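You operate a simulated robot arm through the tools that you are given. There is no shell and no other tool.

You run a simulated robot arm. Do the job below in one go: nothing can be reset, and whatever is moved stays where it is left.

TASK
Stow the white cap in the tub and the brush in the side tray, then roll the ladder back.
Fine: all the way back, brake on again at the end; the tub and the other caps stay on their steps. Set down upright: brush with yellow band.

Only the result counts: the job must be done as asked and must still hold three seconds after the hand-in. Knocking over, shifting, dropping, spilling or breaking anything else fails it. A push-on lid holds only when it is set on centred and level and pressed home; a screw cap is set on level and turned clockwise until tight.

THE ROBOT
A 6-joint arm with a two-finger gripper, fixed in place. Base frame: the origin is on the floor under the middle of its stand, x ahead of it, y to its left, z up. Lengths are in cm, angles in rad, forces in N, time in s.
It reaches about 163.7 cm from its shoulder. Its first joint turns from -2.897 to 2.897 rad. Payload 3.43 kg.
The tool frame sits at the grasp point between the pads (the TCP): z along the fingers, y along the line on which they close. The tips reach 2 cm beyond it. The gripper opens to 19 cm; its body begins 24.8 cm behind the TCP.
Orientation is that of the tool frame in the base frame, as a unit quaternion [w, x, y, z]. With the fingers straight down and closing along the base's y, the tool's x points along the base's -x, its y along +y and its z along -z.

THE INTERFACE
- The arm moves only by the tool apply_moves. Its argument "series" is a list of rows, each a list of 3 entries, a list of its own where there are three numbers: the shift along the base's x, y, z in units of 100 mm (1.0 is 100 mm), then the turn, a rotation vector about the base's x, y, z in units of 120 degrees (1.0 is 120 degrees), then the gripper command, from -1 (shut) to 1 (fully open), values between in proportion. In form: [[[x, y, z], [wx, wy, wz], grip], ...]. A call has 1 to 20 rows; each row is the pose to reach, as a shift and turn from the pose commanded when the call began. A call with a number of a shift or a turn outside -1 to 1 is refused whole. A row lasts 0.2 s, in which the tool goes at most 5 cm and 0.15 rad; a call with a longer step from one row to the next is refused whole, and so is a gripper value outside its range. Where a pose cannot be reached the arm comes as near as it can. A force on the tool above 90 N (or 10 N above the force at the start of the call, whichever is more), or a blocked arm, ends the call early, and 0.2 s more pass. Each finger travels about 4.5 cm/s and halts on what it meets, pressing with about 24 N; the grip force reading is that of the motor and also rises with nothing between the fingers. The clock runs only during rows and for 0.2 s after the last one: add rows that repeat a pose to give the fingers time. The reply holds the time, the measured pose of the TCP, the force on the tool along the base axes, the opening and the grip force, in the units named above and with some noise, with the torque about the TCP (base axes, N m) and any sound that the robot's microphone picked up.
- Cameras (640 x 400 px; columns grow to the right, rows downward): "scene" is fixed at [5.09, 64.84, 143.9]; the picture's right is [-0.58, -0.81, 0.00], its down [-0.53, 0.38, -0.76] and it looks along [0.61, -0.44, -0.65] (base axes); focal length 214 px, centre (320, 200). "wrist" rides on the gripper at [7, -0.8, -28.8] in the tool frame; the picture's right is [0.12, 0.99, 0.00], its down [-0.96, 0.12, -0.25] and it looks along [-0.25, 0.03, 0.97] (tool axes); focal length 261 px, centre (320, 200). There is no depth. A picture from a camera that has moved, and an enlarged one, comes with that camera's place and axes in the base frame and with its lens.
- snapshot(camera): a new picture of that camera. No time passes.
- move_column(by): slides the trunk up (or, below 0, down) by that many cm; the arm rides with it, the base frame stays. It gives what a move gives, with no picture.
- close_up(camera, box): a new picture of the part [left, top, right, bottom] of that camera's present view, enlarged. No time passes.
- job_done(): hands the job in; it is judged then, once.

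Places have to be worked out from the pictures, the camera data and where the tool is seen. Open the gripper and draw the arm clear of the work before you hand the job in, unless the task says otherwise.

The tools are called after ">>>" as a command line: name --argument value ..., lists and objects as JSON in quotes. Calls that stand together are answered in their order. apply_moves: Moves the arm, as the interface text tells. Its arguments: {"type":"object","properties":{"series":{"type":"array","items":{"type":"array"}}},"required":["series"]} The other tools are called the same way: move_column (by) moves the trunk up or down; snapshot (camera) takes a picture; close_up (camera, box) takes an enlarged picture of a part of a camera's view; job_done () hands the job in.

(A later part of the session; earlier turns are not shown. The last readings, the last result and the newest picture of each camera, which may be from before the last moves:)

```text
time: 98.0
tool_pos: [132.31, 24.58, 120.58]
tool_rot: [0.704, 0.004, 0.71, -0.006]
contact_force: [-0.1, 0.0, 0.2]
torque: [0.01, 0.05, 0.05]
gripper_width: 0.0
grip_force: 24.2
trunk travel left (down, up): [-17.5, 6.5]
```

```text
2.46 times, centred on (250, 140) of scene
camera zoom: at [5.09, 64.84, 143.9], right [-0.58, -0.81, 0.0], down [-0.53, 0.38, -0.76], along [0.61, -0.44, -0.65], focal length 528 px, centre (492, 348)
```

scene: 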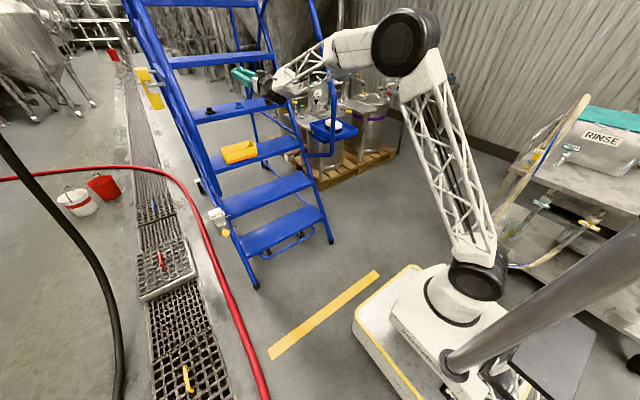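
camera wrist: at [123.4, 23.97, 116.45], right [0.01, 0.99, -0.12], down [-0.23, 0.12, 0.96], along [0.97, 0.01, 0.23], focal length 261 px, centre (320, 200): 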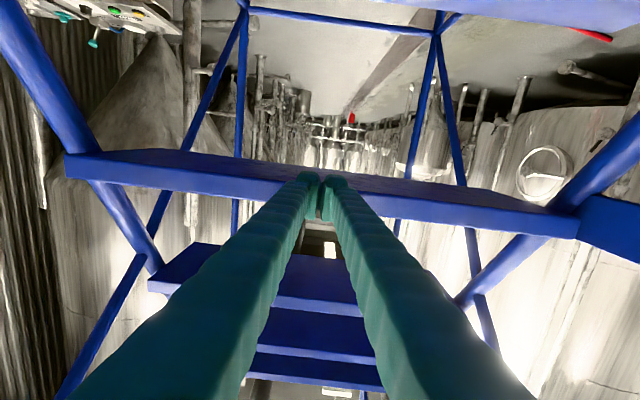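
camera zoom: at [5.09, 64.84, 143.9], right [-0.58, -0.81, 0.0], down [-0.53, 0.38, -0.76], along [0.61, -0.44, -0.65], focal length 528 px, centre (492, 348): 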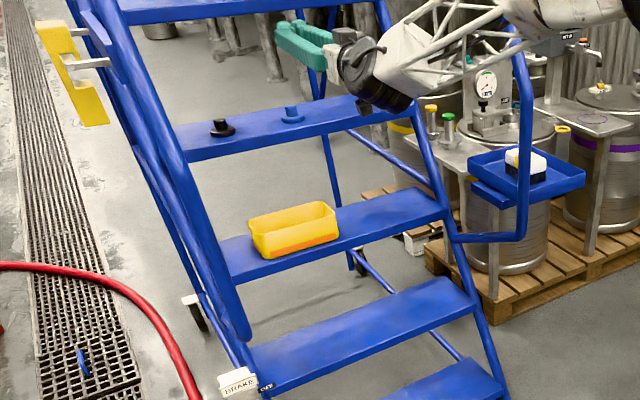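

The ladder stays where I left it (feet now at x≈92.5, so about 43 cm rolled, straight). I'll descend in front of the steps to the second step's edge.

>>> apply_moves --series '[[[-0.12, 0, -0.35], [0, 0, 0], -1], [[-0.24, 0, -0.7], [0, 0, 0], -1], [[-0.35, 0, -1.0], [0, 0, 0], -1]]'

>>> apply_moves --series '[[[-0.15, 0, -0.35], [0, 0, 0], -1], [[-0.3, 0, -0.7], [0, 0, 0], -1], [[-0.45, 0, -1.0], [0, 0, 0], -1]]'

>>> apply_moves --series '[[[-0.15, 0, -0.35], [0, 0, 0], -1], [[-0.3, 0, -0.7], [0, 0, 0], -1], [[-0.45, 0, -1.0], [0, 0, 0], -1]]'

>>> apply_moves --series '[[[-0.15, 0, -0.35], [0, 0, 0], -1], [[-0.3, 0, -0.7], [0, 0, 0], -1], [[-0.45, 0, -1.0], [0, 0, 0], -1]]'

>>> snapshot --camera "scene"

>>> snapshot --camera "wrist"

```text
time: 98.8
tool_pos: [128.9, 24.41, 110.34]
tool_rot: [0.704, 0.005, 0.71, -0.008]
contact_force: [-0.4, 0.5, 0.9]
torque: [0.03, 0.06, 0.05]
gripper_width: 0.0
grip_force: 23.9
trunk travel left (down, up): [-17.5, 6.5]
```

```text
time: 99.6
tool_pos: [124.37, 24.3, 100.15]
tool_rot: [0.704, 0.003, 0.711, -0.006]
contact_force: [0.4, -0.5, 0.2]
torque: [0.01, 0.11, 0.01]
gripper_width: 0.02
grip_force: 24.2
trunk travel left (down, up): [-17.5, 6.5]
```

```text
time: 100.4
tool_pos: [119.7, 24.18, 90.3]
tool_rot: [0.704, 0.004, 0.71, -0.007]
contact_force: [-0.8, -1.1, 1.1]
torque: [0.01, 0.15, 0.06]
gripper_width: 0.0
grip_force: 23.6
trunk travel left (down, up): [-17.5, 6.5]
```

```text
time: 101.2
tool_pos: [114.86, 24.78, 80.58]
tool_rot: [0.703, 0.004, 0.711, -0.011]
contact_force: [-0.4, -1.1, 0.0]
torque: [-0.03, 0.12, 0.05]
gripper_width: 0.0
grip_force: 24.0
trunk travel left (down, up): [-17.5, 6.5]
```

```text
taken
```

scene: 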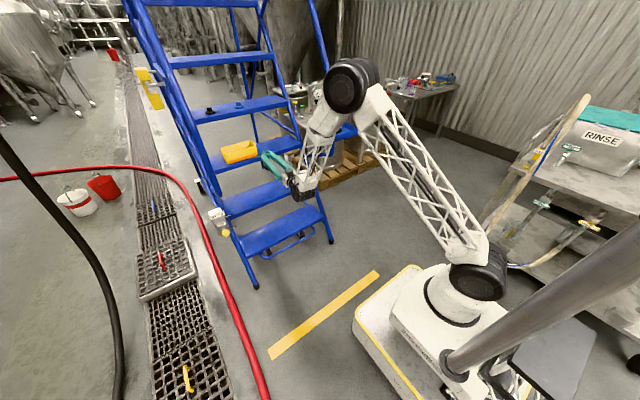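

```text
taken
camera wrist: at [86.11, 24.34, 74.03], right [0.02, 0.99, -0.13], down [-0.23, 0.13, 0.96], along [0.97, 0.01, 0.23], focal length 261 px, centre (320, 200)
```

wrist: 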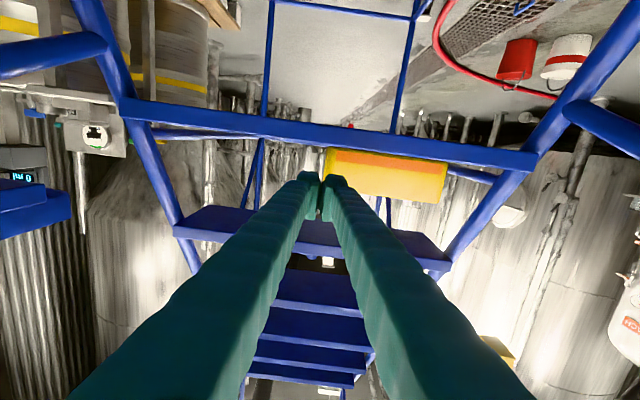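

In front of step 3. Continuing down to step 2's edge height.

>>> apply_moves --series '[[[-0.15, 0, -0.35], [0, 0, 0], -1], [[-0.3, 0, -0.7], [0, 0, 0], -1], [[-0.45, 0, -1.0], [0, 0, 0], -1]]'

>>> apply_moves --series '[[[-0.15, 0, -0.35], [0, 0, 0], -1], [[-0.3, 0, -0.7], [0, 0, 0], -1], [[-0.4, 0, -1.0], [0, 0, 0], -1]]'

>>> apply_moves --series '[[[-0.1, 0, -0.35], [0, 0, 0], -1], [[-0.15, 0, -0.7], [0, 0, 0], -1], [[-0.2, 0, -1.0], [0, 0, 0], -1]]'

>>> snapshot --camera "scene"

>>> snapshot --camera "wrist"

```text
time: 102.0
tool_pos: [112.14, 25.85, 71.9]
tool_rot: [0.698, -0.008, 0.715, -0.033]
contact_force: [-0.5, -0.4, 0.1]
torque: [0.01, 0.2, 0.08]
gripper_width: 0.01
grip_force: 24.0
out of reach, approached as far as the arm can: row 1, 2, 3
trunk travel left (down, up): [-17.5, 6.5]
```

```text
time: 102.8
tool_pos: [109.95, 26.79, 63.19]
tool_rot: [0.693, -0.02, 0.719, -0.056]
contact_force: [-0.8, -0.3, 1.7]
torque: [0.02, 0.19, -0.01]
gripper_width: 0.01
grip_force: 24.3
out of reach, approached as far as the arm can: row 1, 2, 3
trunk travel left (down, up): [-17.5, 6.5]
```

```text
time: 103.6
tool_pos: [109.81, 27.75, 53.74]
tool_rot: [0.689, -0.033, 0.72, -0.067]
contact_force: [0.7, -0.7, 0.6]
torque: [0.0, 0.2, 0.02]
gripper_width: 0.0
grip_force: 24.0
out of reach, approached as far as the arm can: row 1, 2, 3
trunk travel left (down, up): [-17.5, 6.5]
```

```text
taken
```

scene: 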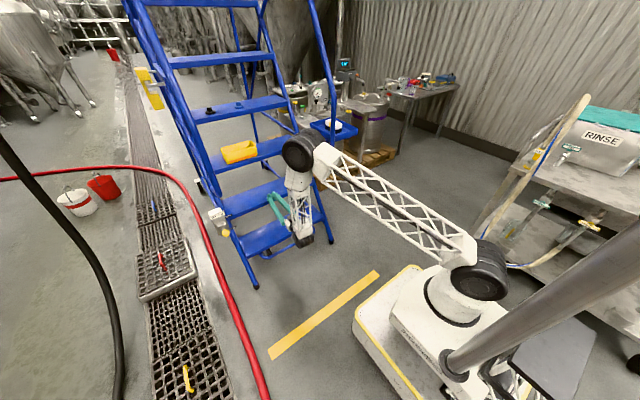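

```text
taken
camera wrist: at [80.73, 27.46, 48.18], right [0.04, 0.96, -0.26], down [-0.2, 0.26, 0.94], along [0.98, 0.01, 0.2], focal length 261 px, centre (320, 200)
```

wrist: 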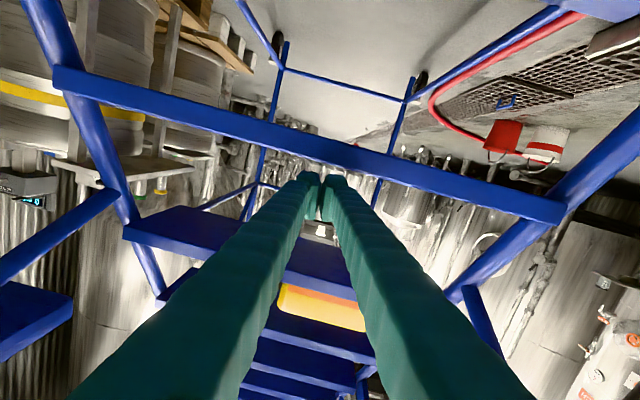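

Horizontal fingers aren't reachable this low, so I'll ease the tilt to 60° from vertical and check the position.

>>> apply_moves --series '[[[0, 0, 0], [0, 0.05, 0], -1], [[0, 0, 0], [0, 0.1, 0], -1], [[0, 0, 0], [0, 0.15, 0], -1], [[0, 0, 0], [0, 0.2, 0], -1], [[0, 0, 0], [0, 0.24, 0], -1], [[0, 0, 0], [0, 0.24, 0], -1]]'

>>> snapshot --camera "wrist"

>>> close_up --camera "scene" --box '[180, 100, 400, 300]'

```text
time: 105.0
tool_pos: [109.92, 27.56, 53.72]
tool_rot: [0.492, -0.035, 0.869, -0.047]
contact_force: [-0.5, 0.3, 0.2]
torque: [0.0, 0.01, -0.02]
gripper_width: 0.01
grip_force: 24.6
trunk travel left (down, up): [-17.5, 6.5]
```

```text
taken
camera wrist: at [81.61, 27.43, 62.82], right [-0.07, 0.97, -0.22], down [0.28, 0.23, 0.93], along [0.96, 0.01, -0.29], focal length 261 px, centre (320, 200)
```

wrist: 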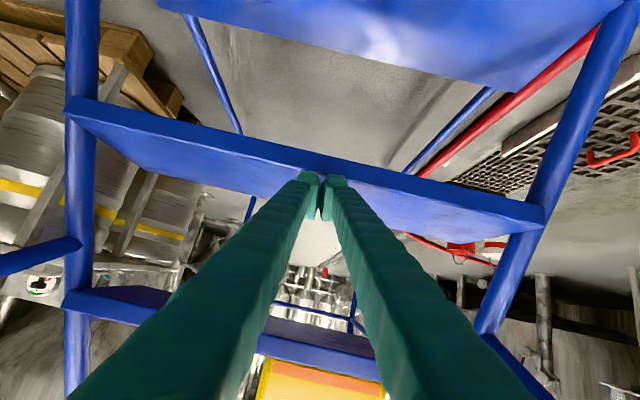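

```text
2.00 times, centred on (290, 200) of scene
camera zoom: at [5.09, 64.84, 143.9], right [-0.58, -0.81, 0.0], down [-0.53, 0.38, -0.76], along [0.61, -0.44, -0.65], focal length 429 px, centre (380, 200)
```

zoom: 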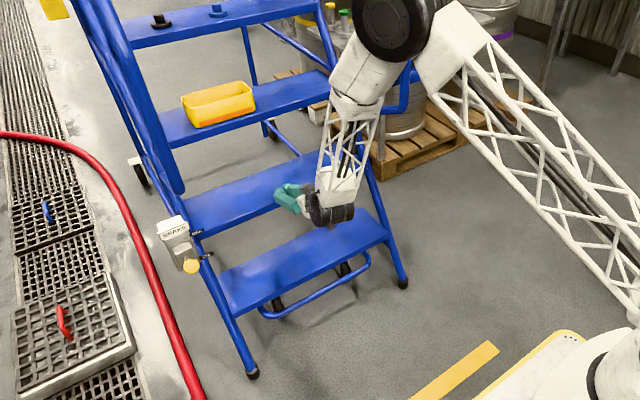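

Step 2's edge is at x≈114, z 47–50. I'll back off slightly, level the roll, centre on y≈24.6 and lower to the edge height.

>>> apply_moves --series '[[[-0.3, 0, 0], [0.02, 0, 0], -1], [[-0.4, -0.1, -0.1], [0.04, 0, 0], -1], [[-0.4, -0.3, -0.3], [0.055, 0, 0], -1], [[-0.4, -0.3, -0.6], [0.055, 0, 0], -1], [[-0.4, -0.3, -0.6], [0.055, 0, 0], -1]]'

>>> snapshot --camera "wrist"

>>> close_up --camera "scene" --box '[180, 100, 400, 300]'

```text
time: 106.2
tool_pos: [107.02, 25.46, 48.69]
tool_rot: [0.486, -0.011, 0.874, -0.019]
contact_force: [-0.2, -0.2, -0.4]
torque: [-0.01, 0.04, -0.01]
gripper_width: 0.02
grip_force: 23.8
out of reach, approached as far as the arm can: row 3, 4, 5
trunk travel left (down, up): [-17.5, 6.5]
```

```text
taken
camera wrist: at [78.92, 24.99, 58.09], right [-0.06, 0.99, -0.14], down [0.3, 0.16, 0.94], along [0.95, 0.02, -0.3], focal length 261 px, centre (320, 200)
```

wrist: 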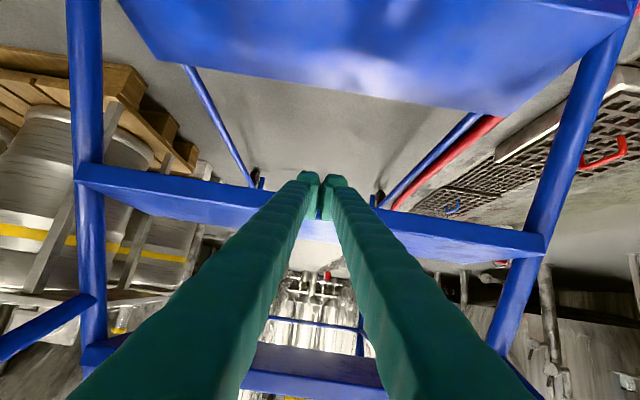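

```text
2.00 times, centred on (290, 200) of scene
camera zoom: at [5.09, 64.84, 143.9], right [-0.58, -0.81, 0.0], down [-0.53, 0.38, -0.76], along [0.61, -0.44, -0.65], focal length 429 px, centre (380, 200)
```

zoom: 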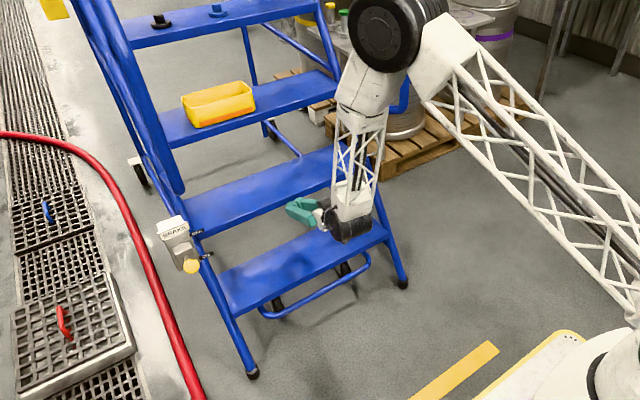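

The wrist is at its limit here. Lowering the trunk by 10 cm should give it a better angle; the space below is clear.

>>> move_column --by -10

```text
time: 107.6
tool_pos: [107.09, 25.45, 38.73]
tool_rot: [0.486, -0.011, 0.873, -0.018]
contact_force: [0.1, -0.1, 0.4]
torque: [-0.03, 0.01, 0.01]
gripper_width: 0.0
grip_force: 23.7
trunk travel left (down, up): [-7.5, 16.5]
```

Now I'll raise the tool back to z≈47.9 with the arm in its new posture.

>>> apply_moves --series '[[[0, 0, 0.3], [0.01, 0, 0], -1], [[0, -0.05, 0.6], [0.02, 0, 0], -1], [[0, -0.08, 0.92], [0.02, 0, 0], -1], [[0, -0.08, 0.92], [0.02, 0, 0], -1]]'

>>> close_up --camera "wrist" --box '[220, 120, 420, 260]'

>>> close_up --camera "scene" --box '[220, 150, 360, 270]'

```text
time: 108.6
tool_pos: [107.27, 24.78, 47.81]
tool_rot: [0.486, -0.001, 0.874, -0.001]
contact_force: [-0.4, -0.9, 0.1]
torque: [0.01, -0.02, 0.0]
gripper_width: 0.0
grip_force: 24.2
trunk travel left (down, up): [-7.5, 16.5]
```

```text
2.86 times, centred on (320, 190) of wrist
camera zoom: at [79.06, 23.86, 57.13], right [-0.06, 0.99, -0.1], down [0.3, 0.12, 0.95], along [0.95, 0.03, -0.3], focal length 745 px, centre (320, 229)
```

zoom: 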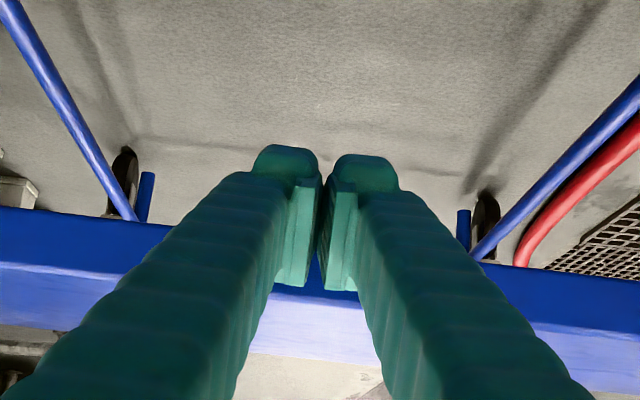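

```text
3.33 times, centred on (290, 210) of scene
camera zoom: at [5.09, 64.84, 143.9], right [-0.58, -0.81, 0.0], down [-0.53, 0.38, -0.76], along [0.61, -0.44, -0.65], focal length 715 px, centre (420, 167)
```

zoom: 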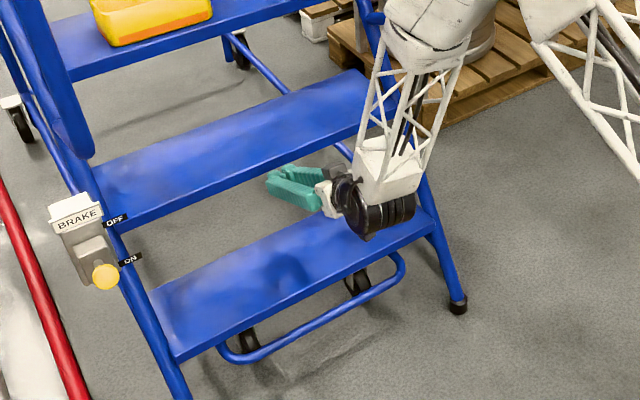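

The tip's leading corner lines up with the step-2 edge (z 47–50, x≈112). I'll advance to contact and push slowly again.

>>> apply_moves --series '[[[0.06, 0, 0], [0, 0, 0], -1], [[0.12, 0, 0], [0, 0, 0], -1], [[0.17, 0, 0], [0, 0, 0], -1], [[0.22, 0, 0], [0, 0, 0], -1], [[0.28, 0, 0], [0, 0, 0], -1], [[0.35, 0, 0], [0, 0, 0], -1], [[0.42, 0, 0], [0, 0, 0], -1], [[0.5, 0, 0], [0, 0, 0], -1], [[0.58, 0, 0], [0, 0, 0], -1], [[0.66, 0, 0], [0, 0, 0], -1], [[0.74, 0, 0], [0, 0, 0], -1], [[0.82, 0, 0], [0, 0, 0], -1], [[0.9, 0, 0], [0, 0, 0], -1]]'

>>> snapshot --camera "scene"

>>> close_up --camera "scene" --box '[180, 60, 380, 200]'

```text
time: 111.4
tool_pos: [116.16, 24.49, 48.06]
tool_rot: [0.486, -0.001, 0.874, 0.0]
contact_force: [-0.1, 0.5, -0.3]
torque: [0.05, 0.02, 0.02]
gripper_width: 0.0
grip_force: 34.1
trunk travel left (down, up): [-7.5, 16.5]
```

```text
taken
```

scene: 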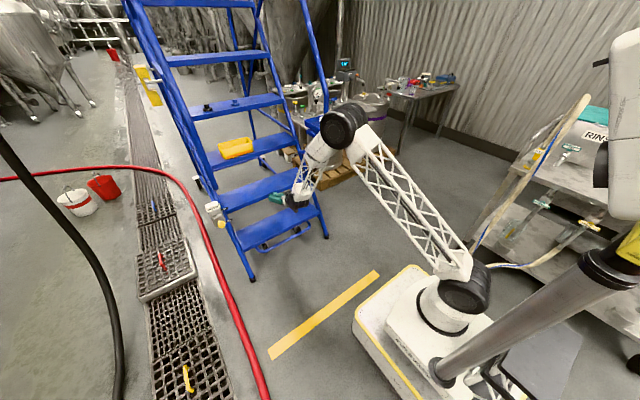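

```text
2.86 times, centred on (280, 130) of scene
camera zoom: at [5.09, 64.84, 143.9], right [-0.58, -0.81, 0.0], down [-0.53, 0.38, -0.76], along [0.61, -0.44, -0.65], focal length 613 px, centre (434, 400)
```

zoom: 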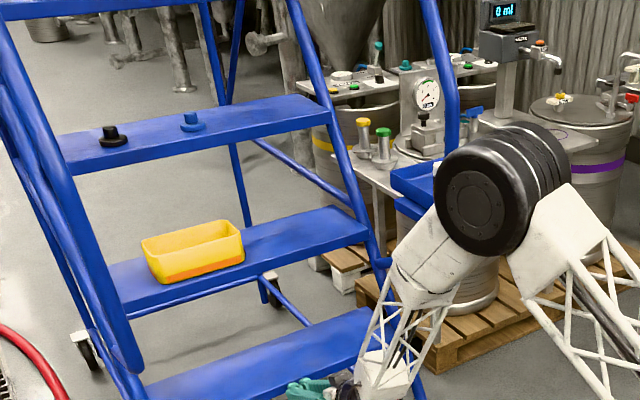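

The ladder is moving again. I'll keep pushing slowly.

>>> apply_moves --series '[[[0.06, 0, 0], [0, 0, 0], -1], [[0.13, 0, 0], [0, 0, 0], -1], [[0.21, 0, 0], [0, 0, 0], -1], [[0.29, 0, 0], [0, 0, 0], -1], [[0.37, 0, 0], [0, 0, 0], -1], [[0.45, 0, 0], [0, 0, 0], -1], [[0.53, 0, 0], [0, 0, 0], -1], [[0.61, 0, 0], [0, 0, 0], -1], [[0.69, 0, 0], [0, 0, 0], -1], [[0.77, 0, 0], [0, 0, 0], -1], [[0.85, 0, 0], [0, 0, 0], -1], [[0.93, 0, 0], [0, 0, 0], -1], [[1.0, 0, 0], [0, 0, 0], -1]]'

>>> snapshot --camera "scene"

```text
time: 112.5
tool_pos: [118.47, 24.71, 47.62]
tool_rot: [0.482, -0.002, 0.876, -0.001]
contact_force: [-50.5, -2.1, 19.5]
torque: [-0.08, -0.77, -0.13]
gripper_width: 0.62
grip_force: 34.7
trunk travel left (down, up): [-7.5, 16.5]
stopped in row 5: the force on the tool passed its limit at 112 N (the readings are from after the stop); the commanded pose is now the measured one
```

```text
taken
```

scene: 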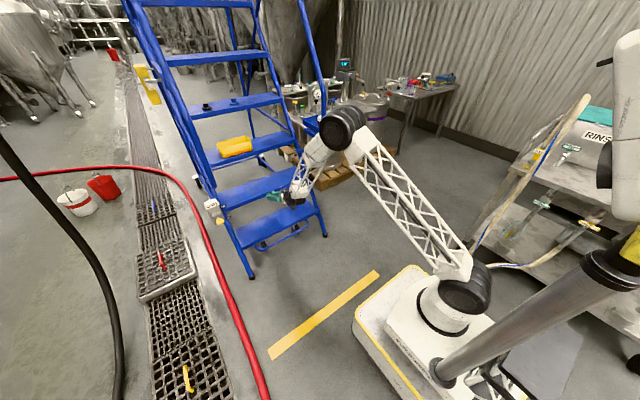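

The push stopped hard at 112 N with the feet at x≈99, which is almost exactly 50 cm of travel. That looks like the end stop, but I'll check nothing is wedged, such as the tray, wheels or brush.

>>> close_up --camera "scene" --box '[260, 40, 400, 200]'

>>> close_up --camera "scene" --box '[120, 40, 260, 200]'

>>> close_up --camera "scene" --box '[190, 170, 340, 300]'

>>> snapshot --camera "wrist"

```text
2.50 times, centred on (330, 120) of scene
camera zoom: at [5.09, 64.84, 143.9], right [-0.58, -0.81, 0.0], down [-0.53, 0.38, -0.76], along [0.61, -0.44, -0.65], focal length 536 px, centre (295, 400)
```

zoom: 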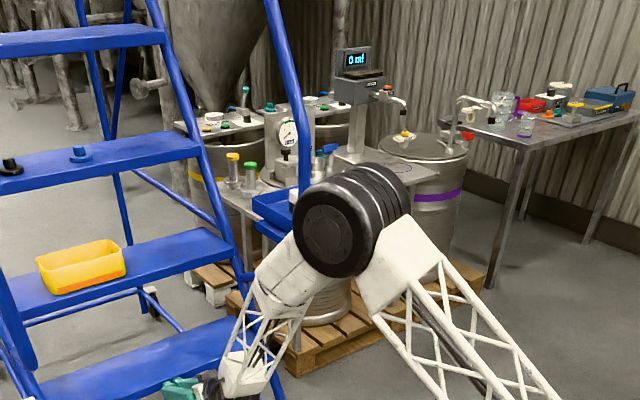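

```text
2.50 times, centred on (190, 120) of scene
camera zoom: at [5.09, 64.84, 143.9], right [-0.58, -0.81, 0.0], down [-0.53, 0.38, -0.76], along [0.61, -0.44, -0.65], focal length 536 px, centre (645, 400)
```

zoom: 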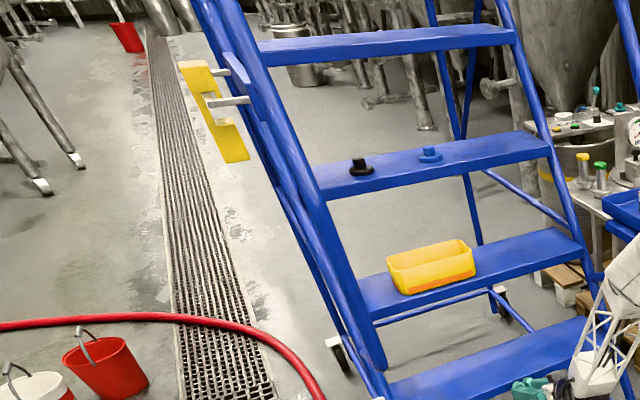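

```text
3.08 times, centred on (265, 235) of scene
camera zoom: at [5.09, 64.84, 143.9], right [-0.58, -0.81, 0.0], down [-0.53, 0.38, -0.76], along [0.61, -0.44, -0.65], focal length 660 px, centre (489, 92)
```

zoom: 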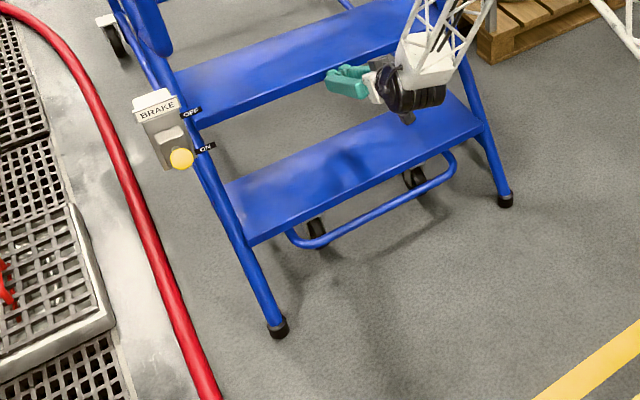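

```text
taken
camera wrist: at [90.52, 23.84, 57.28], right [-0.07, 0.99, -0.1], down [0.31, 0.12, 0.94], along [0.95, 0.03, -0.31], focal length 261 px, centre (320, 200)
```

wrist: 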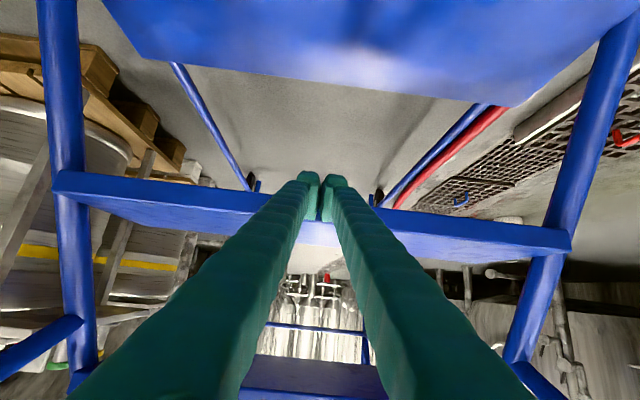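

Everything looks clear: the tray is well away from the kegs and the ladder is square. I'll press once more gently to confirm it is fully against its stop.

>>> apply_moves --series '[[[0.03, 0, 0], [0, 0, 0], -1], [[0.06, 0, 0], [0, 0, 0], -1], [[0.09, 0, 0], [0, 0, 0], -1], [[0.12, 0, 0], [0, 0, 0], -1]]'

```text
time: 112.9
tool_pos: [118.52, 24.53, 47.39]
tool_rot: [0.48, -0.002, 0.877, -0.002]
contact_force: [-51.8, 9.5, 18.9]
torque: [-0.09, -0.76, 0.19]
gripper_width: 0.6
grip_force: 34.2
trunk travel left (down, up): [-7.5, 16.5]
stopped in row 2: the force on the tool passed its limit at 100 N (the readings are from after the stop); the commanded pose is now the measured one
```

Confirmed: no further motion at 100 N, so the ladder is fully back. I'll back off gently and check that it stays there.

>>> apply_moves --series '[[[-0.05, 0, 0], [0, 0, 0], -1], [[-0.15, 0, 0], [0, 0, 0], -1], [[-0.4, 0, 0], [0, 0, 0], -1], [[-0.8, 0, 0], [0, 0, 0], -1], [[-1.0, 0, 0], [0, 0, 0], -1]]'

>>> apply_moves --series '[[[-0.4, 0, 0], [0, 0.05, 0], -1], [[-0.8, 0, 0], [0, 0.1, 0], -1], [[-1.0, 0, 0.2], [0, 0.15, 0], -1]]'

>>> apply_moves --series '[[[-0.4, 0, 0.1], [0, 0.05, 0], -1], [[-0.8, 0, 0.3], [0, 0.1, 0], -1], [[-1.0, 0, 0.6], [0, 0.16, 0], -1], [[-1.0, 0, 1.0], [0, 0.16, 0], -1]]'

>>> close_up --camera "scene" --box '[190, 170, 340, 300]'

>>> snapshot --camera "wrist"

```text
time: 114.1
tool_pos: [109.02, 24.27, 47.24]
tool_rot: [0.481, 0.0, 0.877, -0.002]
contact_force: [-0.3, 1.5, 0.0]
torque: [0.02, -0.04, 0.03]
gripper_width: 0.0
grip_force: 34.1
trunk travel left (down, up): [-7.5, 16.5]
```

```text
time: 114.9
tool_pos: [98.89, 24.25, 49.14]
tool_rot: [0.336, -0.001, 0.942, -0.002]
contact_force: [0.3, 0.1, -0.6]
torque: [-0.05, -0.11, -0.05]
gripper_width: 0.0
grip_force: 34.0
trunk travel left (down, up): [-7.5, 16.5]
```

```text
time: 116.1
tool_pos: [93.45, 19.05, 61.7]
tool_rot: [0.226, -0.073, 0.968, -0.083]
contact_force: [-0.4, -0.1, 0.0]
torque: [-0.02, -0.01, -0.03]
gripper_width: 0.03
grip_force: 34.2
trunk travel left (down, up): [-7.5, 16.5]
stopped in row 4: the arm was blocked; the commanded pose is now the measured one
```

```text
3.08 times, centred on (265, 235) of scene
camera zoom: at [5.09, 64.84, 143.9], right [-0.58, -0.81, 0.0], down [-0.53, 0.38, -0.76], along [0.61, -0.44, -0.65], focal length 660 px, centre (489, 92)
```

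zoom: 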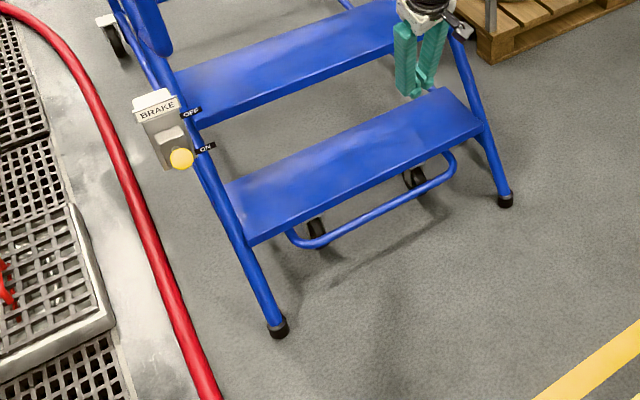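

```text
taken
camera wrist: at [74.32, 20.67, 84.44], right [-0.21, 0.95, -0.24], down [0.73, 0.32, 0.6], along [0.65, -0.05, -0.76], focal length 261 px, centre (320, 200)
```

wrist: 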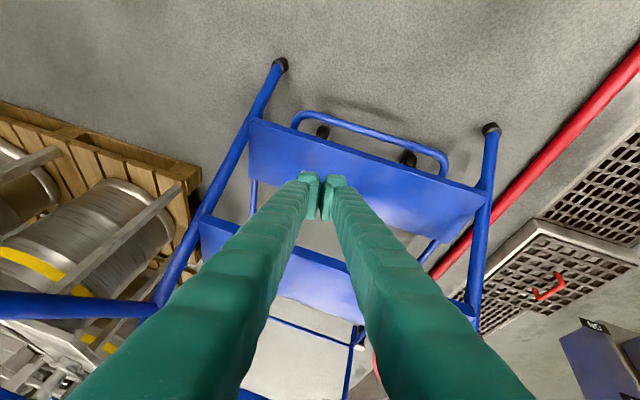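

The ladder stayed at its stop. The arm stalled with no contact force, which looks like a posture limit; I'll check the whole scene.

>>> snapshot --camera "scene"

```text
taken
```

scene: 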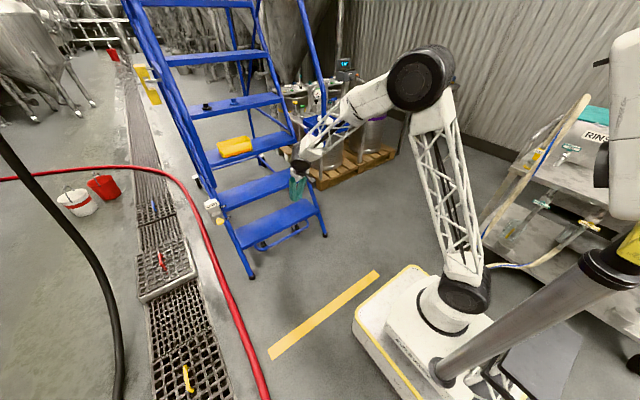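

No obstacle is near the arm, so this is a posture limit. I'll translate up without turning to see if it frees itself.

>>> apply_moves --series '[[[-0.2, 0, 0.2], [0, 0, 0], -1], [[-0.4, 0, 0.5], [0, 0, 0], -1], [[-0.6, 0, 0.8], [0, 0, 0], -1], [[-0.8, 0, 1.0], [0, 0, 0], -1], [[-0.8, 0, 1.0], [0, 0, 0], -1]]'

```text
time: 117.3
tool_pos: [85.47, 18.91, 71.46]
tool_rot: [0.226, -0.074, 0.968, -0.082]
contact_force: [-0.6, 0.2, -0.6]
torque: [-0.02, 0.0, 0.0]
gripper_width: 0.02
grip_force: 34.5
trunk travel left (down, up): [-7.5, 16.5]
```

Free again. I'll raise further while levelling the tool orientation.

>>> apply_moves --series '[[[0, 0, 0.3], [0.03, 0.003, -0.017], -1], [[-0.1, 0.1, 0.6], [0.06, 0.007, -0.034], -1], [[-0.2, 0.2, 0.9], [0.0919, 0.0106, -0.0521], -1], [[-0.2, 0.3, 1.0], [0.0919, 0.0106, -0.0521], -1]]'

>>> apply_moves --series '[[[0, 0.3, 0.3], [0, 0, 0], -1], [[-0.1, 0.6, 0.6], [0, 0, 0], -1], [[-0.1, 1.0, 0.8], [0, 0, 0], -1]]'

>>> snapshot --camera "wrist"

>>> snapshot --camera "scene"

```text
time: 118.3
tool_pos: [83.53, 21.99, 81.86]
tool_rot: [0.217, 0.0, 0.976, -0.002]
contact_force: [-0.7, -0.3, -0.1]
torque: [0.03, -0.02, 0.01]
gripper_width: 0.0
grip_force: 34.6
trunk travel left (down, up): [-7.5, 16.5]
```

```text
time: 119.1
tool_pos: [82.24, 32.01, 89.46]
tool_rot: [0.217, 0.0, 0.976, -0.001]
contact_force: [0.3, -0.8, 0.0]
torque: [0.09, 0.07, 0.04]
gripper_width: 0.02
grip_force: 34.5
trunk travel left (down, up): [-7.5, 16.5]
```

```text
taken
camera wrist: at [63.76, 31.15, 112.83], right [-0.11, 0.99, -0.05], down [0.77, 0.12, 0.63], along [0.63, 0.03, -0.77], focal length 261 px, centre (320, 200)
```

wrist: 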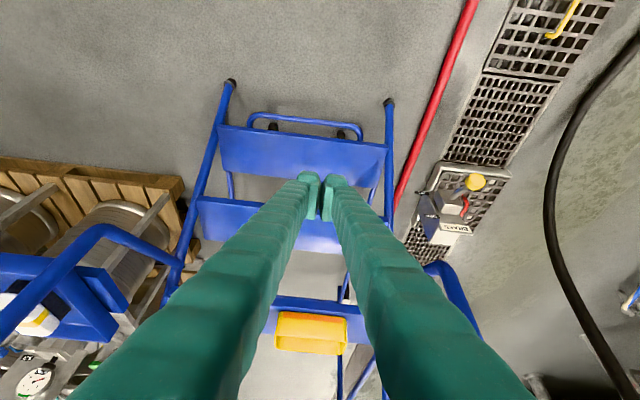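

```text
taken
```

scene: 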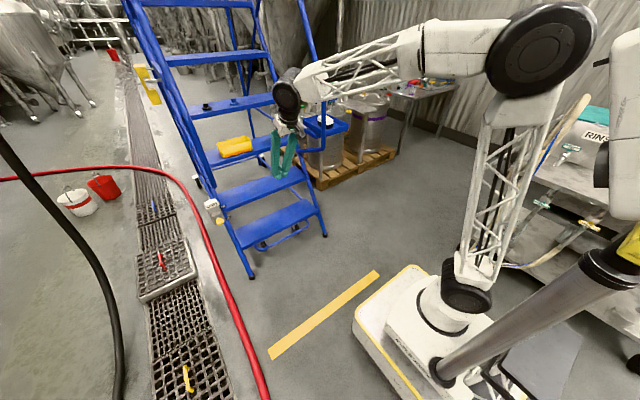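

The knob is visible at about (90.3, 62.6, 69.4). I'll move across in front of it.

>>> apply_moves --series '[[[0, 0.4, 0.1], [0, 0, 0], -0.6], [[0, 0.8, 0.2], [0, 0, 0], -0.3], [[0, 1.0, 0.2], [0, 0, 0], -0.15]]'

>>> apply_moves --series '[[[0, 0.4, 0], [0, 0, 0], -0.15], [[0, 0.8, 0], [0, 0, 0], -0.15], [[0, 1.0, 0], [0, 0, 0], -0.15]]'

>>> apply_moves --series '[[[0, 0.4, 0], [0, 0, 0], -0.15], [[0, 0.8, 0], [0, 0, 0], -0.15], [[0, 1.06, 0], [0, 0, 0], -0.15]]'

>>> snapshot --camera "wrist"

>>> snapshot --camera "scene"

```text
time: 119.9
tool_pos: [82.68, 41.82, 91.62]
tool_rot: [0.217, 0.0, 0.976, -0.002]
contact_force: [0.5, -0.1, 1.7]
torque: [0.11, 0.01, 0.03]
gripper_width: 6.75
grip_force: 0.0
trunk travel left (down, up): [-7.5, 16.5]
```

```text
time: 120.7
tool_pos: [82.58, 52.1, 91.63]
tool_rot: [0.216, 0.001, 0.976, -0.002]
contact_force: [0.0, -0.5, -0.2]
torque: [0.02, -0.01, 0.04]
gripper_width: 8.04
grip_force: 0.1
trunk travel left (down, up): [-7.5, 16.5]
```

```text
refused: 1.06 is not a number from -1 to 1
```

```text
taken
camera wrist: at [64.09, 51.2, 115.01], right [-0.11, 0.99, -0.05], down [0.77, 0.12, 0.63], along [0.63, 0.03, -0.77], focal length 261 px, centre (320, 200)
```

wrist: 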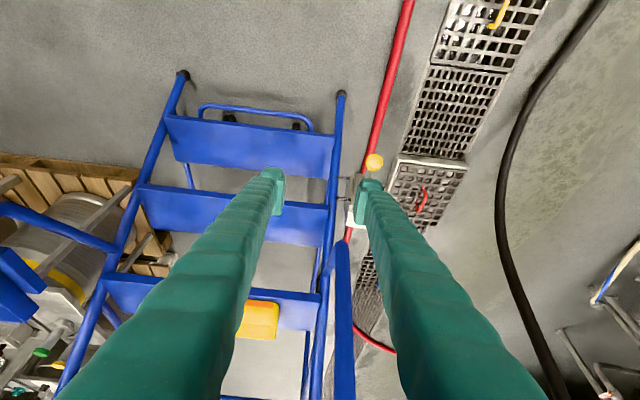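

```text
taken
```

scene: 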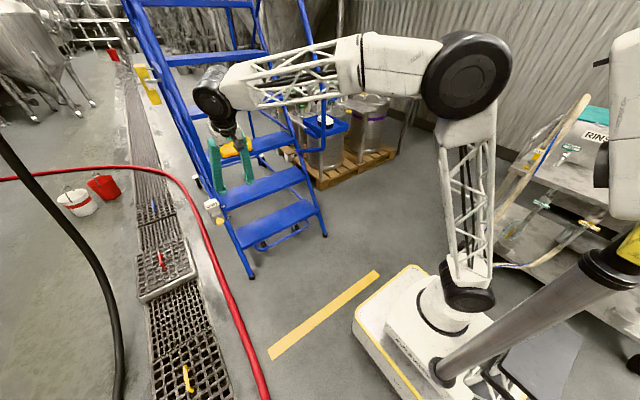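

The knob is just right of the fingers. I'll finish the sideways move and close in.

>>> apply_moves --series '[[[0, 0.4, 0], [0, 0, 0], -0.15], [[0, 0.8, 0], [0, 0, 0], -0.15], [[0.05, 1.0, -0.2], [0, 0, 0], -0.15], [[0.1, 1.0, -0.5], [0, 0, 0], -0.15]]'

>>> close_up --camera "wrist" --box '[240, 120, 400, 260]'

>>> snapshot --camera "wrist"

```text
time: 121.7
tool_pos: [83.41, 62.23, 86.78]
tool_rot: [0.217, 0.0, 0.976, -0.001]
contact_force: [0.3, 0.0, -0.9]
torque: [0.02, -0.01, -0.02]
gripper_width: 8.05
grip_force: 0.0
trunk travel left (down, up): [-7.5, 16.5]
```

```text
2.86 times, centred on (320, 190) of wrist
camera zoom: at [64.82, 61.4, 110.1], right [-0.11, 0.99, -0.05], down [0.77, 0.12, 0.63], along [0.63, 0.03, -0.77], focal length 745 px, centre (320, 229)
```

zoom: 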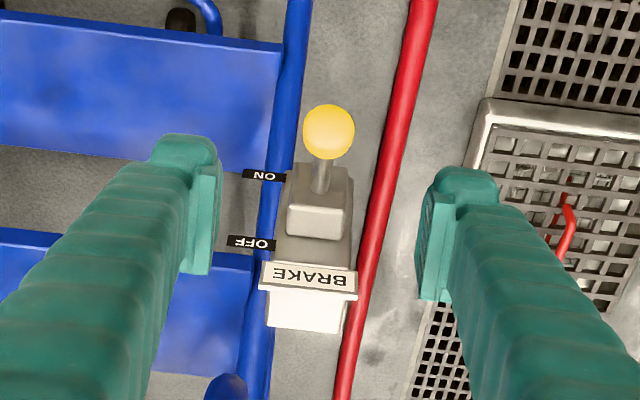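

```text
taken
camera wrist: at [64.82, 61.4, 110.1], right [-0.11, 0.99, -0.05], down [0.77, 0.12, 0.63], along [0.63, 0.03, -0.77], focal length 261 px, centre (320, 200)
```

wrist: 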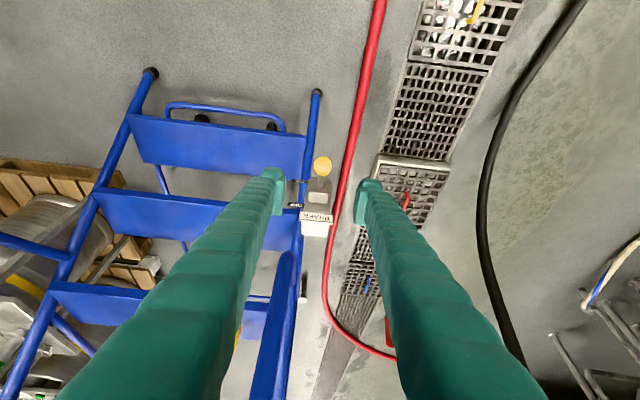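

The knob triangulates to (90.3, 62.7, 69.3). I'll descend around it in two steps.

>>> apply_moves --series '[[[0.15, 0.02, -0.3], [0, 0, 0], -0.15], [[0.3, 0.04, -0.6], [0, 0, 0], -0.15], [[0.45, 0.04, -0.9], [0, 0, 0], -0.15], [[0.5, 0.04, -1.0], [0, 0, 0], -0.15]]'

>>> close_up --camera "wrist" --box '[240, 120, 400, 260]'

```text
time: 122.7
tool_pos: [88.15, 62.5, 76.55]
tool_rot: [0.216, 0.0, 0.976, -0.001]
contact_force: [0.2, -0.4, -0.5]
torque: [0.02, -0.01, -0.01]
gripper_width: 8.06
grip_force: 0.0
trunk travel left (down, up): [-7.5, 16.5]
```

```text
2.86 times, centred on (320, 190) of wrist
camera zoom: at [69.64, 61.85, 99.85], right [-0.11, 0.99, -0.05], down [0.77, 0.12, 0.63], along [0.63, 0.03, -0.77], focal length 745 px, centre (320, 229)
```

zoom: 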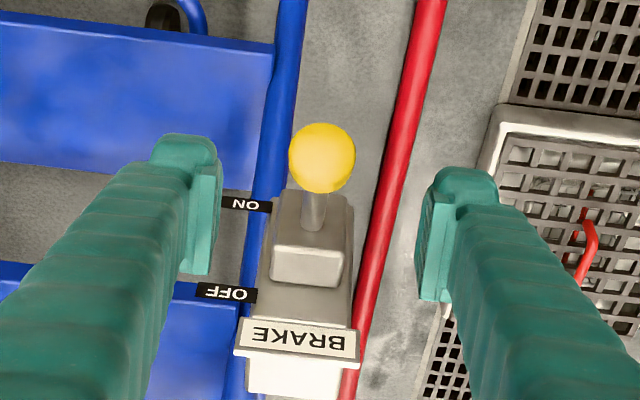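

Aligned. I'll go down to the knob and close on it.

>>> apply_moves --series '[[[0.1, 0, -0.3], [0, 0, 0], -0.15], [[0.2, 0, -0.6], [0, 0, 0], -0.15], [[0.21, 0, -0.71], [0, 0, 0], -0.15], [[0.21, 0, -0.71], [0, 0, 0], -0.5], [[0.21, 0, -0.71], [0, 0, 0], -0.8], [[0.21, 0, -0.71], [0, 0, 0], -1], [[0.21, 0, -0.71], [0, 0, 0], -1], [[0.21, 0, -0.71], [0, 0, 0], -1]]'

>>> close_up --camera "wrist" --box '[240, 120, 400, 260]'

```text
time: 124.5
tool_pos: [90.59, 62.49, 69.46]
tool_rot: [0.216, 0.0, 0.976, -0.002]
contact_force: [6.3, 8.9, -2.7]
torque: [0.06, -0.1, -0.02]
gripper_width: 2.9
grip_force: 44.8
trunk travel left (down, up): [-7.5, 16.5]
```

```text
2.86 times, centred on (320, 190) of wrist
camera zoom: at [71.99, 61.72, 92.63], right [-0.11, 0.99, -0.05], down [0.77, 0.12, 0.63], along [0.63, 0.03, -0.77], focal length 745 px, centre (320, 229)
```

zoom: 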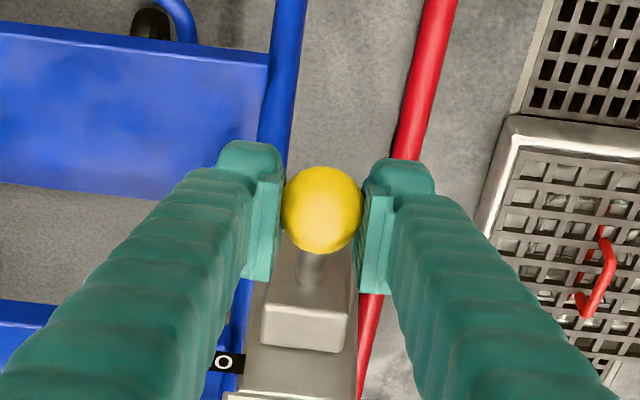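

The knob is gripped at (90.6, 62.5, 69.5), confirming the ladder moved ~50 cm. Now I'll swing the lever down its arc, biased slightly toward +x so the ladder stays against its stop.

>>> apply_moves --series '[[[-0.03, 0, -0.06], [0, 0, 0], -1], [[-0.06, 0, -0.12], [0, 0, 0], -1], [[-0.08, 0, -0.18], [0, 0, 0], -1], [[-0.1, 0, -0.24], [0, 0, 0], -1], [[-0.11, 0, -0.3], [0, 0, 0], -1], [[-0.12, 0, -0.36], [0, 0, 0], -1], [[-0.125, 0, -0.42], [0, 0, 0], -1], [[-0.125, 0, -0.48], [0, 0, 0], -1], [[-0.125, 0, -0.48], [0, 0, 0], -1]]'

>>> snapshot --camera "wrist"

```text
time: 126.5
tool_pos: [89.27, 62.42, 64.66]
tool_rot: [0.216, 0.0, 0.976, -0.001]
contact_force: [-3.7, 1.7, 12.1]
torque: [0.02, -1.11, -0.02]
gripper_width: 2.72
grip_force: 45.1
trunk travel left (down, up): [-7.5, 16.5]
```

```text
taken
camera wrist: at [70.76, 61.73, 88.04], right [-0.11, 0.99, -0.05], down [0.77, 0.12, 0.63], along [0.63, 0.03, -0.77], focal length 261 px, centre (320, 200)
```

wrist: 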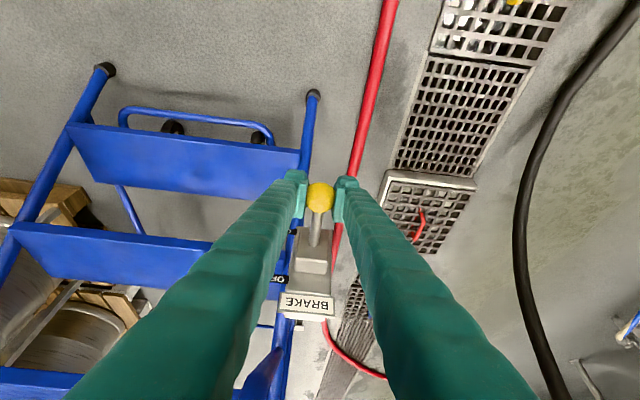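

Following smoothly. Continuing down to the ON end.

>>> apply_moves --series '[[[0.01, 0, -0.06], [0, 0, 0], -1], [[0.025, 0, -0.12], [0, 0, 0], -1], [[0.045, 0, -0.18], [0, 0, 0], -1], [[0.065, 0, -0.24], [0, 0, 0], -1], [[0.085, 0, -0.3], [0, 0, 0], -1], [[0.11, 0, -0.36], [0, 0, 0], -1], [[0.13, 0, -0.42], [0, 0, 0], -1], [[0.15, 0, -0.48], [0, 0, 0], -1], [[0.165, 0, -0.53], [0, 0, 0], -1], [[0.165, 0, -0.53], [0, 0, 0], -1]]'

>>> snapshot --camera "wrist"

```text
time: 128.7
tool_pos: [91.09, 62.45, 59.54]
tool_rot: [0.217, 0.001, 0.976, 0.0]
contact_force: [-2.3, 9.3, 9.3]
torque: [-0.03, -0.95, -0.13]
gripper_width: 2.74
grip_force: 44.6
trunk travel left (down, up): [-7.5, 16.5]
```

```text
taken
camera wrist: at [72.5, 61.72, 82.81], right [-0.11, 0.99, -0.05], down [0.77, 0.12, 0.63], along [0.63, 0.03, -0.77], focal length 261 px, centre (320, 200)
```

wrist: 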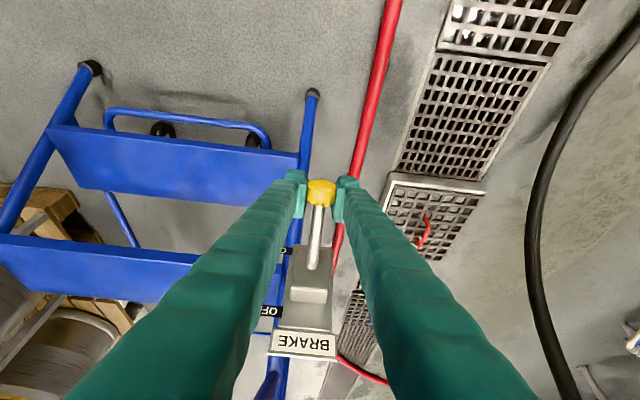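

No stop felt yet at z=59.5. I'll press further down until the ON end stop is felt.

>>> apply_moves --series '[[[0.02, 0, -0.04], [0, 0, 0], -1], [[0.04, 0, -0.08], [0, 0, 0], -1], [[0.05, 0, -0.11], [0, 0, 0], -1], [[0.06, 0, -0.14], [0, 0, 0], -1], [[0.06, 0, -0.14], [0, 0, 0], -1]]'

>>> close_up --camera "wrist" --box '[240, 140, 400, 380]'

```text
time: 129.9
tool_pos: [91.49, 62.44, 58.14]
tool_rot: [0.218, 0.0, 0.976, -0.001]
contact_force: [20.7, 14.1, 20.6]
torque: [-0.13, -0.43, -0.27]
gripper_width: 2.75
grip_force: 45.3
trunk travel left (down, up): [-7.5, 16.5]
```

```text
1.67 times, centred on (320, 260) of wrist
camera zoom: at [72.98, 61.72, 81.43], right [-0.11, 0.99, -0.05], down [0.77, 0.12, 0.63], along [0.63, 0.03, -0.77], focal length 434 px, centre (320, 100)
```

zoom: 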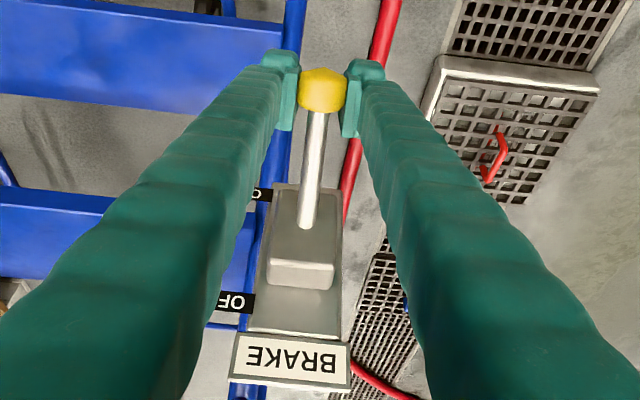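

Force is building (21 N). I'll press slightly further to be sure it's seated at ON.

>>> apply_moves --series '[[[0.02, 0, -0.03], [0, 0, 0], -1], [[0.03, 0, -0.06], [0, 0, 0], -1], [[0.03, 0, -0.08], [0, 0, 0], -1], [[0.03, 0, -0.08], [0, 0, 0], -1]]'

```text
time: 130.9
tool_pos: [91.54, 62.61, 57.58]
tool_rot: [0.217, 0.001, 0.976, -0.001]
contact_force: [6.4, 5.5, 40.7]
torque: [-0.09, 0.47, -0.12]
gripper_width: 2.76
grip_force: 44.7
trunk travel left (down, up): [-7.5, 16.5]
```

>>> apply_moves --series '[[[0.0, 0, -0.03], [0, 0, 0], -1], [[0.0, 0, -0.06], [0, 0, 0], -1], [[0.0, 0, -0.06], [0, 0, 0], -1]]'

>>> close_up --camera "wrist" --box '[240, 140, 400, 260]'

```text
time: 131.7
tool_pos: [91.65, 62.42, 56.82]
tool_rot: [0.218, 0.0, 0.976, -0.001]
contact_force: [-1.8, -0.1, 40.7]
torque: [0.0, 0.51, -0.02]
gripper_width: 2.73
grip_force: 45.1
trunk travel left (down, up): [-7.5, 16.5]
```

```text
3.33 times, centred on (320, 200) of wrist
camera zoom: at [73.11, 61.73, 80.08], right [-0.11, 0.99, -0.05], down [0.77, 0.12, 0.63], along [0.63, 0.03, -0.77], focal length 869 px, centre (320, 200)
```

zoom: 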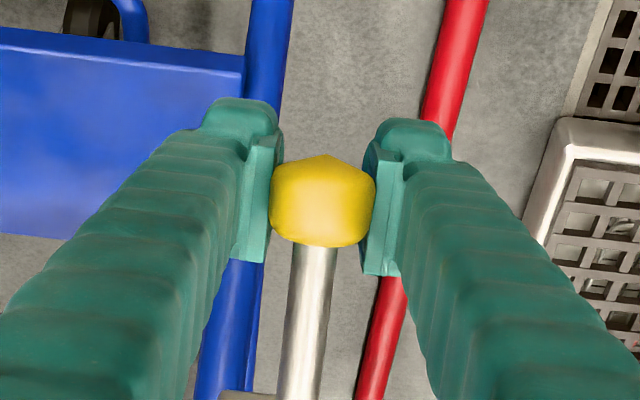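

The force plateaus at 41 N: the pads are now slipping on a knob that no longer moves, so the lever is at its ON stop. I'll open and check where it rests.

>>> apply_moves --series '[[[0, 0, 0.01], [0, 0, 0], -0.6], [[0, 0, 0.01], [0, 0, 0], -0.3], [[0, 0, 0.01], [0, 0, 0], -0.15], [[0, 0, 0.01], [0, 0, 0], -0.15], [[0, 0, 0.01], [0, 0, 0], -0.15]]'

>>> apply_moves --series '[[[-0.05, 0, 0.3], [0, 0, 0], -0.15], [[-0.1, 0, 0.6], [0, 0, 0], -0.15], [[-0.2, 0, 0.9], [0, 0, 0], -0.15], [[-0.3, 0, 1.0], [0, 0, 0], -0.15]]'

>>> close_up --camera "wrist" --box '[220, 100, 420, 260]'

>>> snapshot --camera "wrist"

```text
time: 132.9
tool_pos: [91.79, 62.63, 56.82]
tool_rot: [0.217, 0.0, 0.976, -0.002]
contact_force: [-0.2, 0.8, -0.4]
torque: [-0.03, 0.02, -0.03]
gripper_width: 8.05
grip_force: 0.2
trunk travel left (down, up): [-7.5, 16.5]
```

```text
time: 133.9
tool_pos: [88.82, 62.61, 66.7]
tool_rot: [0.215, 0.0, 0.977, -0.001]
contact_force: [1.0, 0.1, -0.6]
torque: [-0.04, 0.0, 0.0]
gripper_width: 8.08
grip_force: 0.1
trunk travel left (down, up): [-7.5, 16.5]
```

```text
2.50 times, centred on (320, 180) of wrist
camera zoom: at [70.27, 61.93, 90.01], right [-0.11, 0.99, -0.05], down [0.77, 0.12, 0.63], along [0.63, 0.03, -0.78], focal length 652 px, centre (320, 250)
```

zoom: 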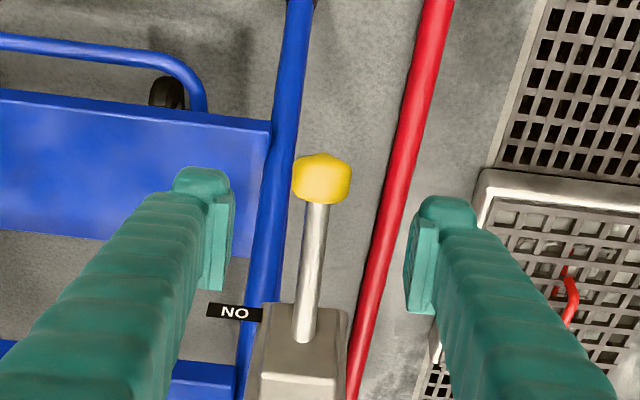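

```text
taken
camera wrist: at [70.27, 61.93, 90.01], right [-0.11, 0.99, -0.05], down [0.77, 0.12, 0.63], along [0.63, 0.03, -0.78], focal length 261 px, centre (320, 200)
```

wrist: 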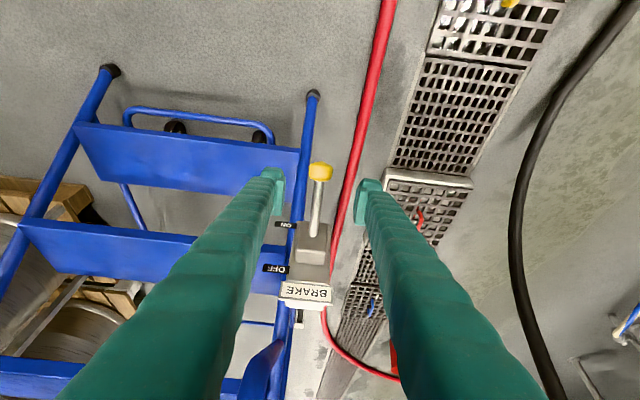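

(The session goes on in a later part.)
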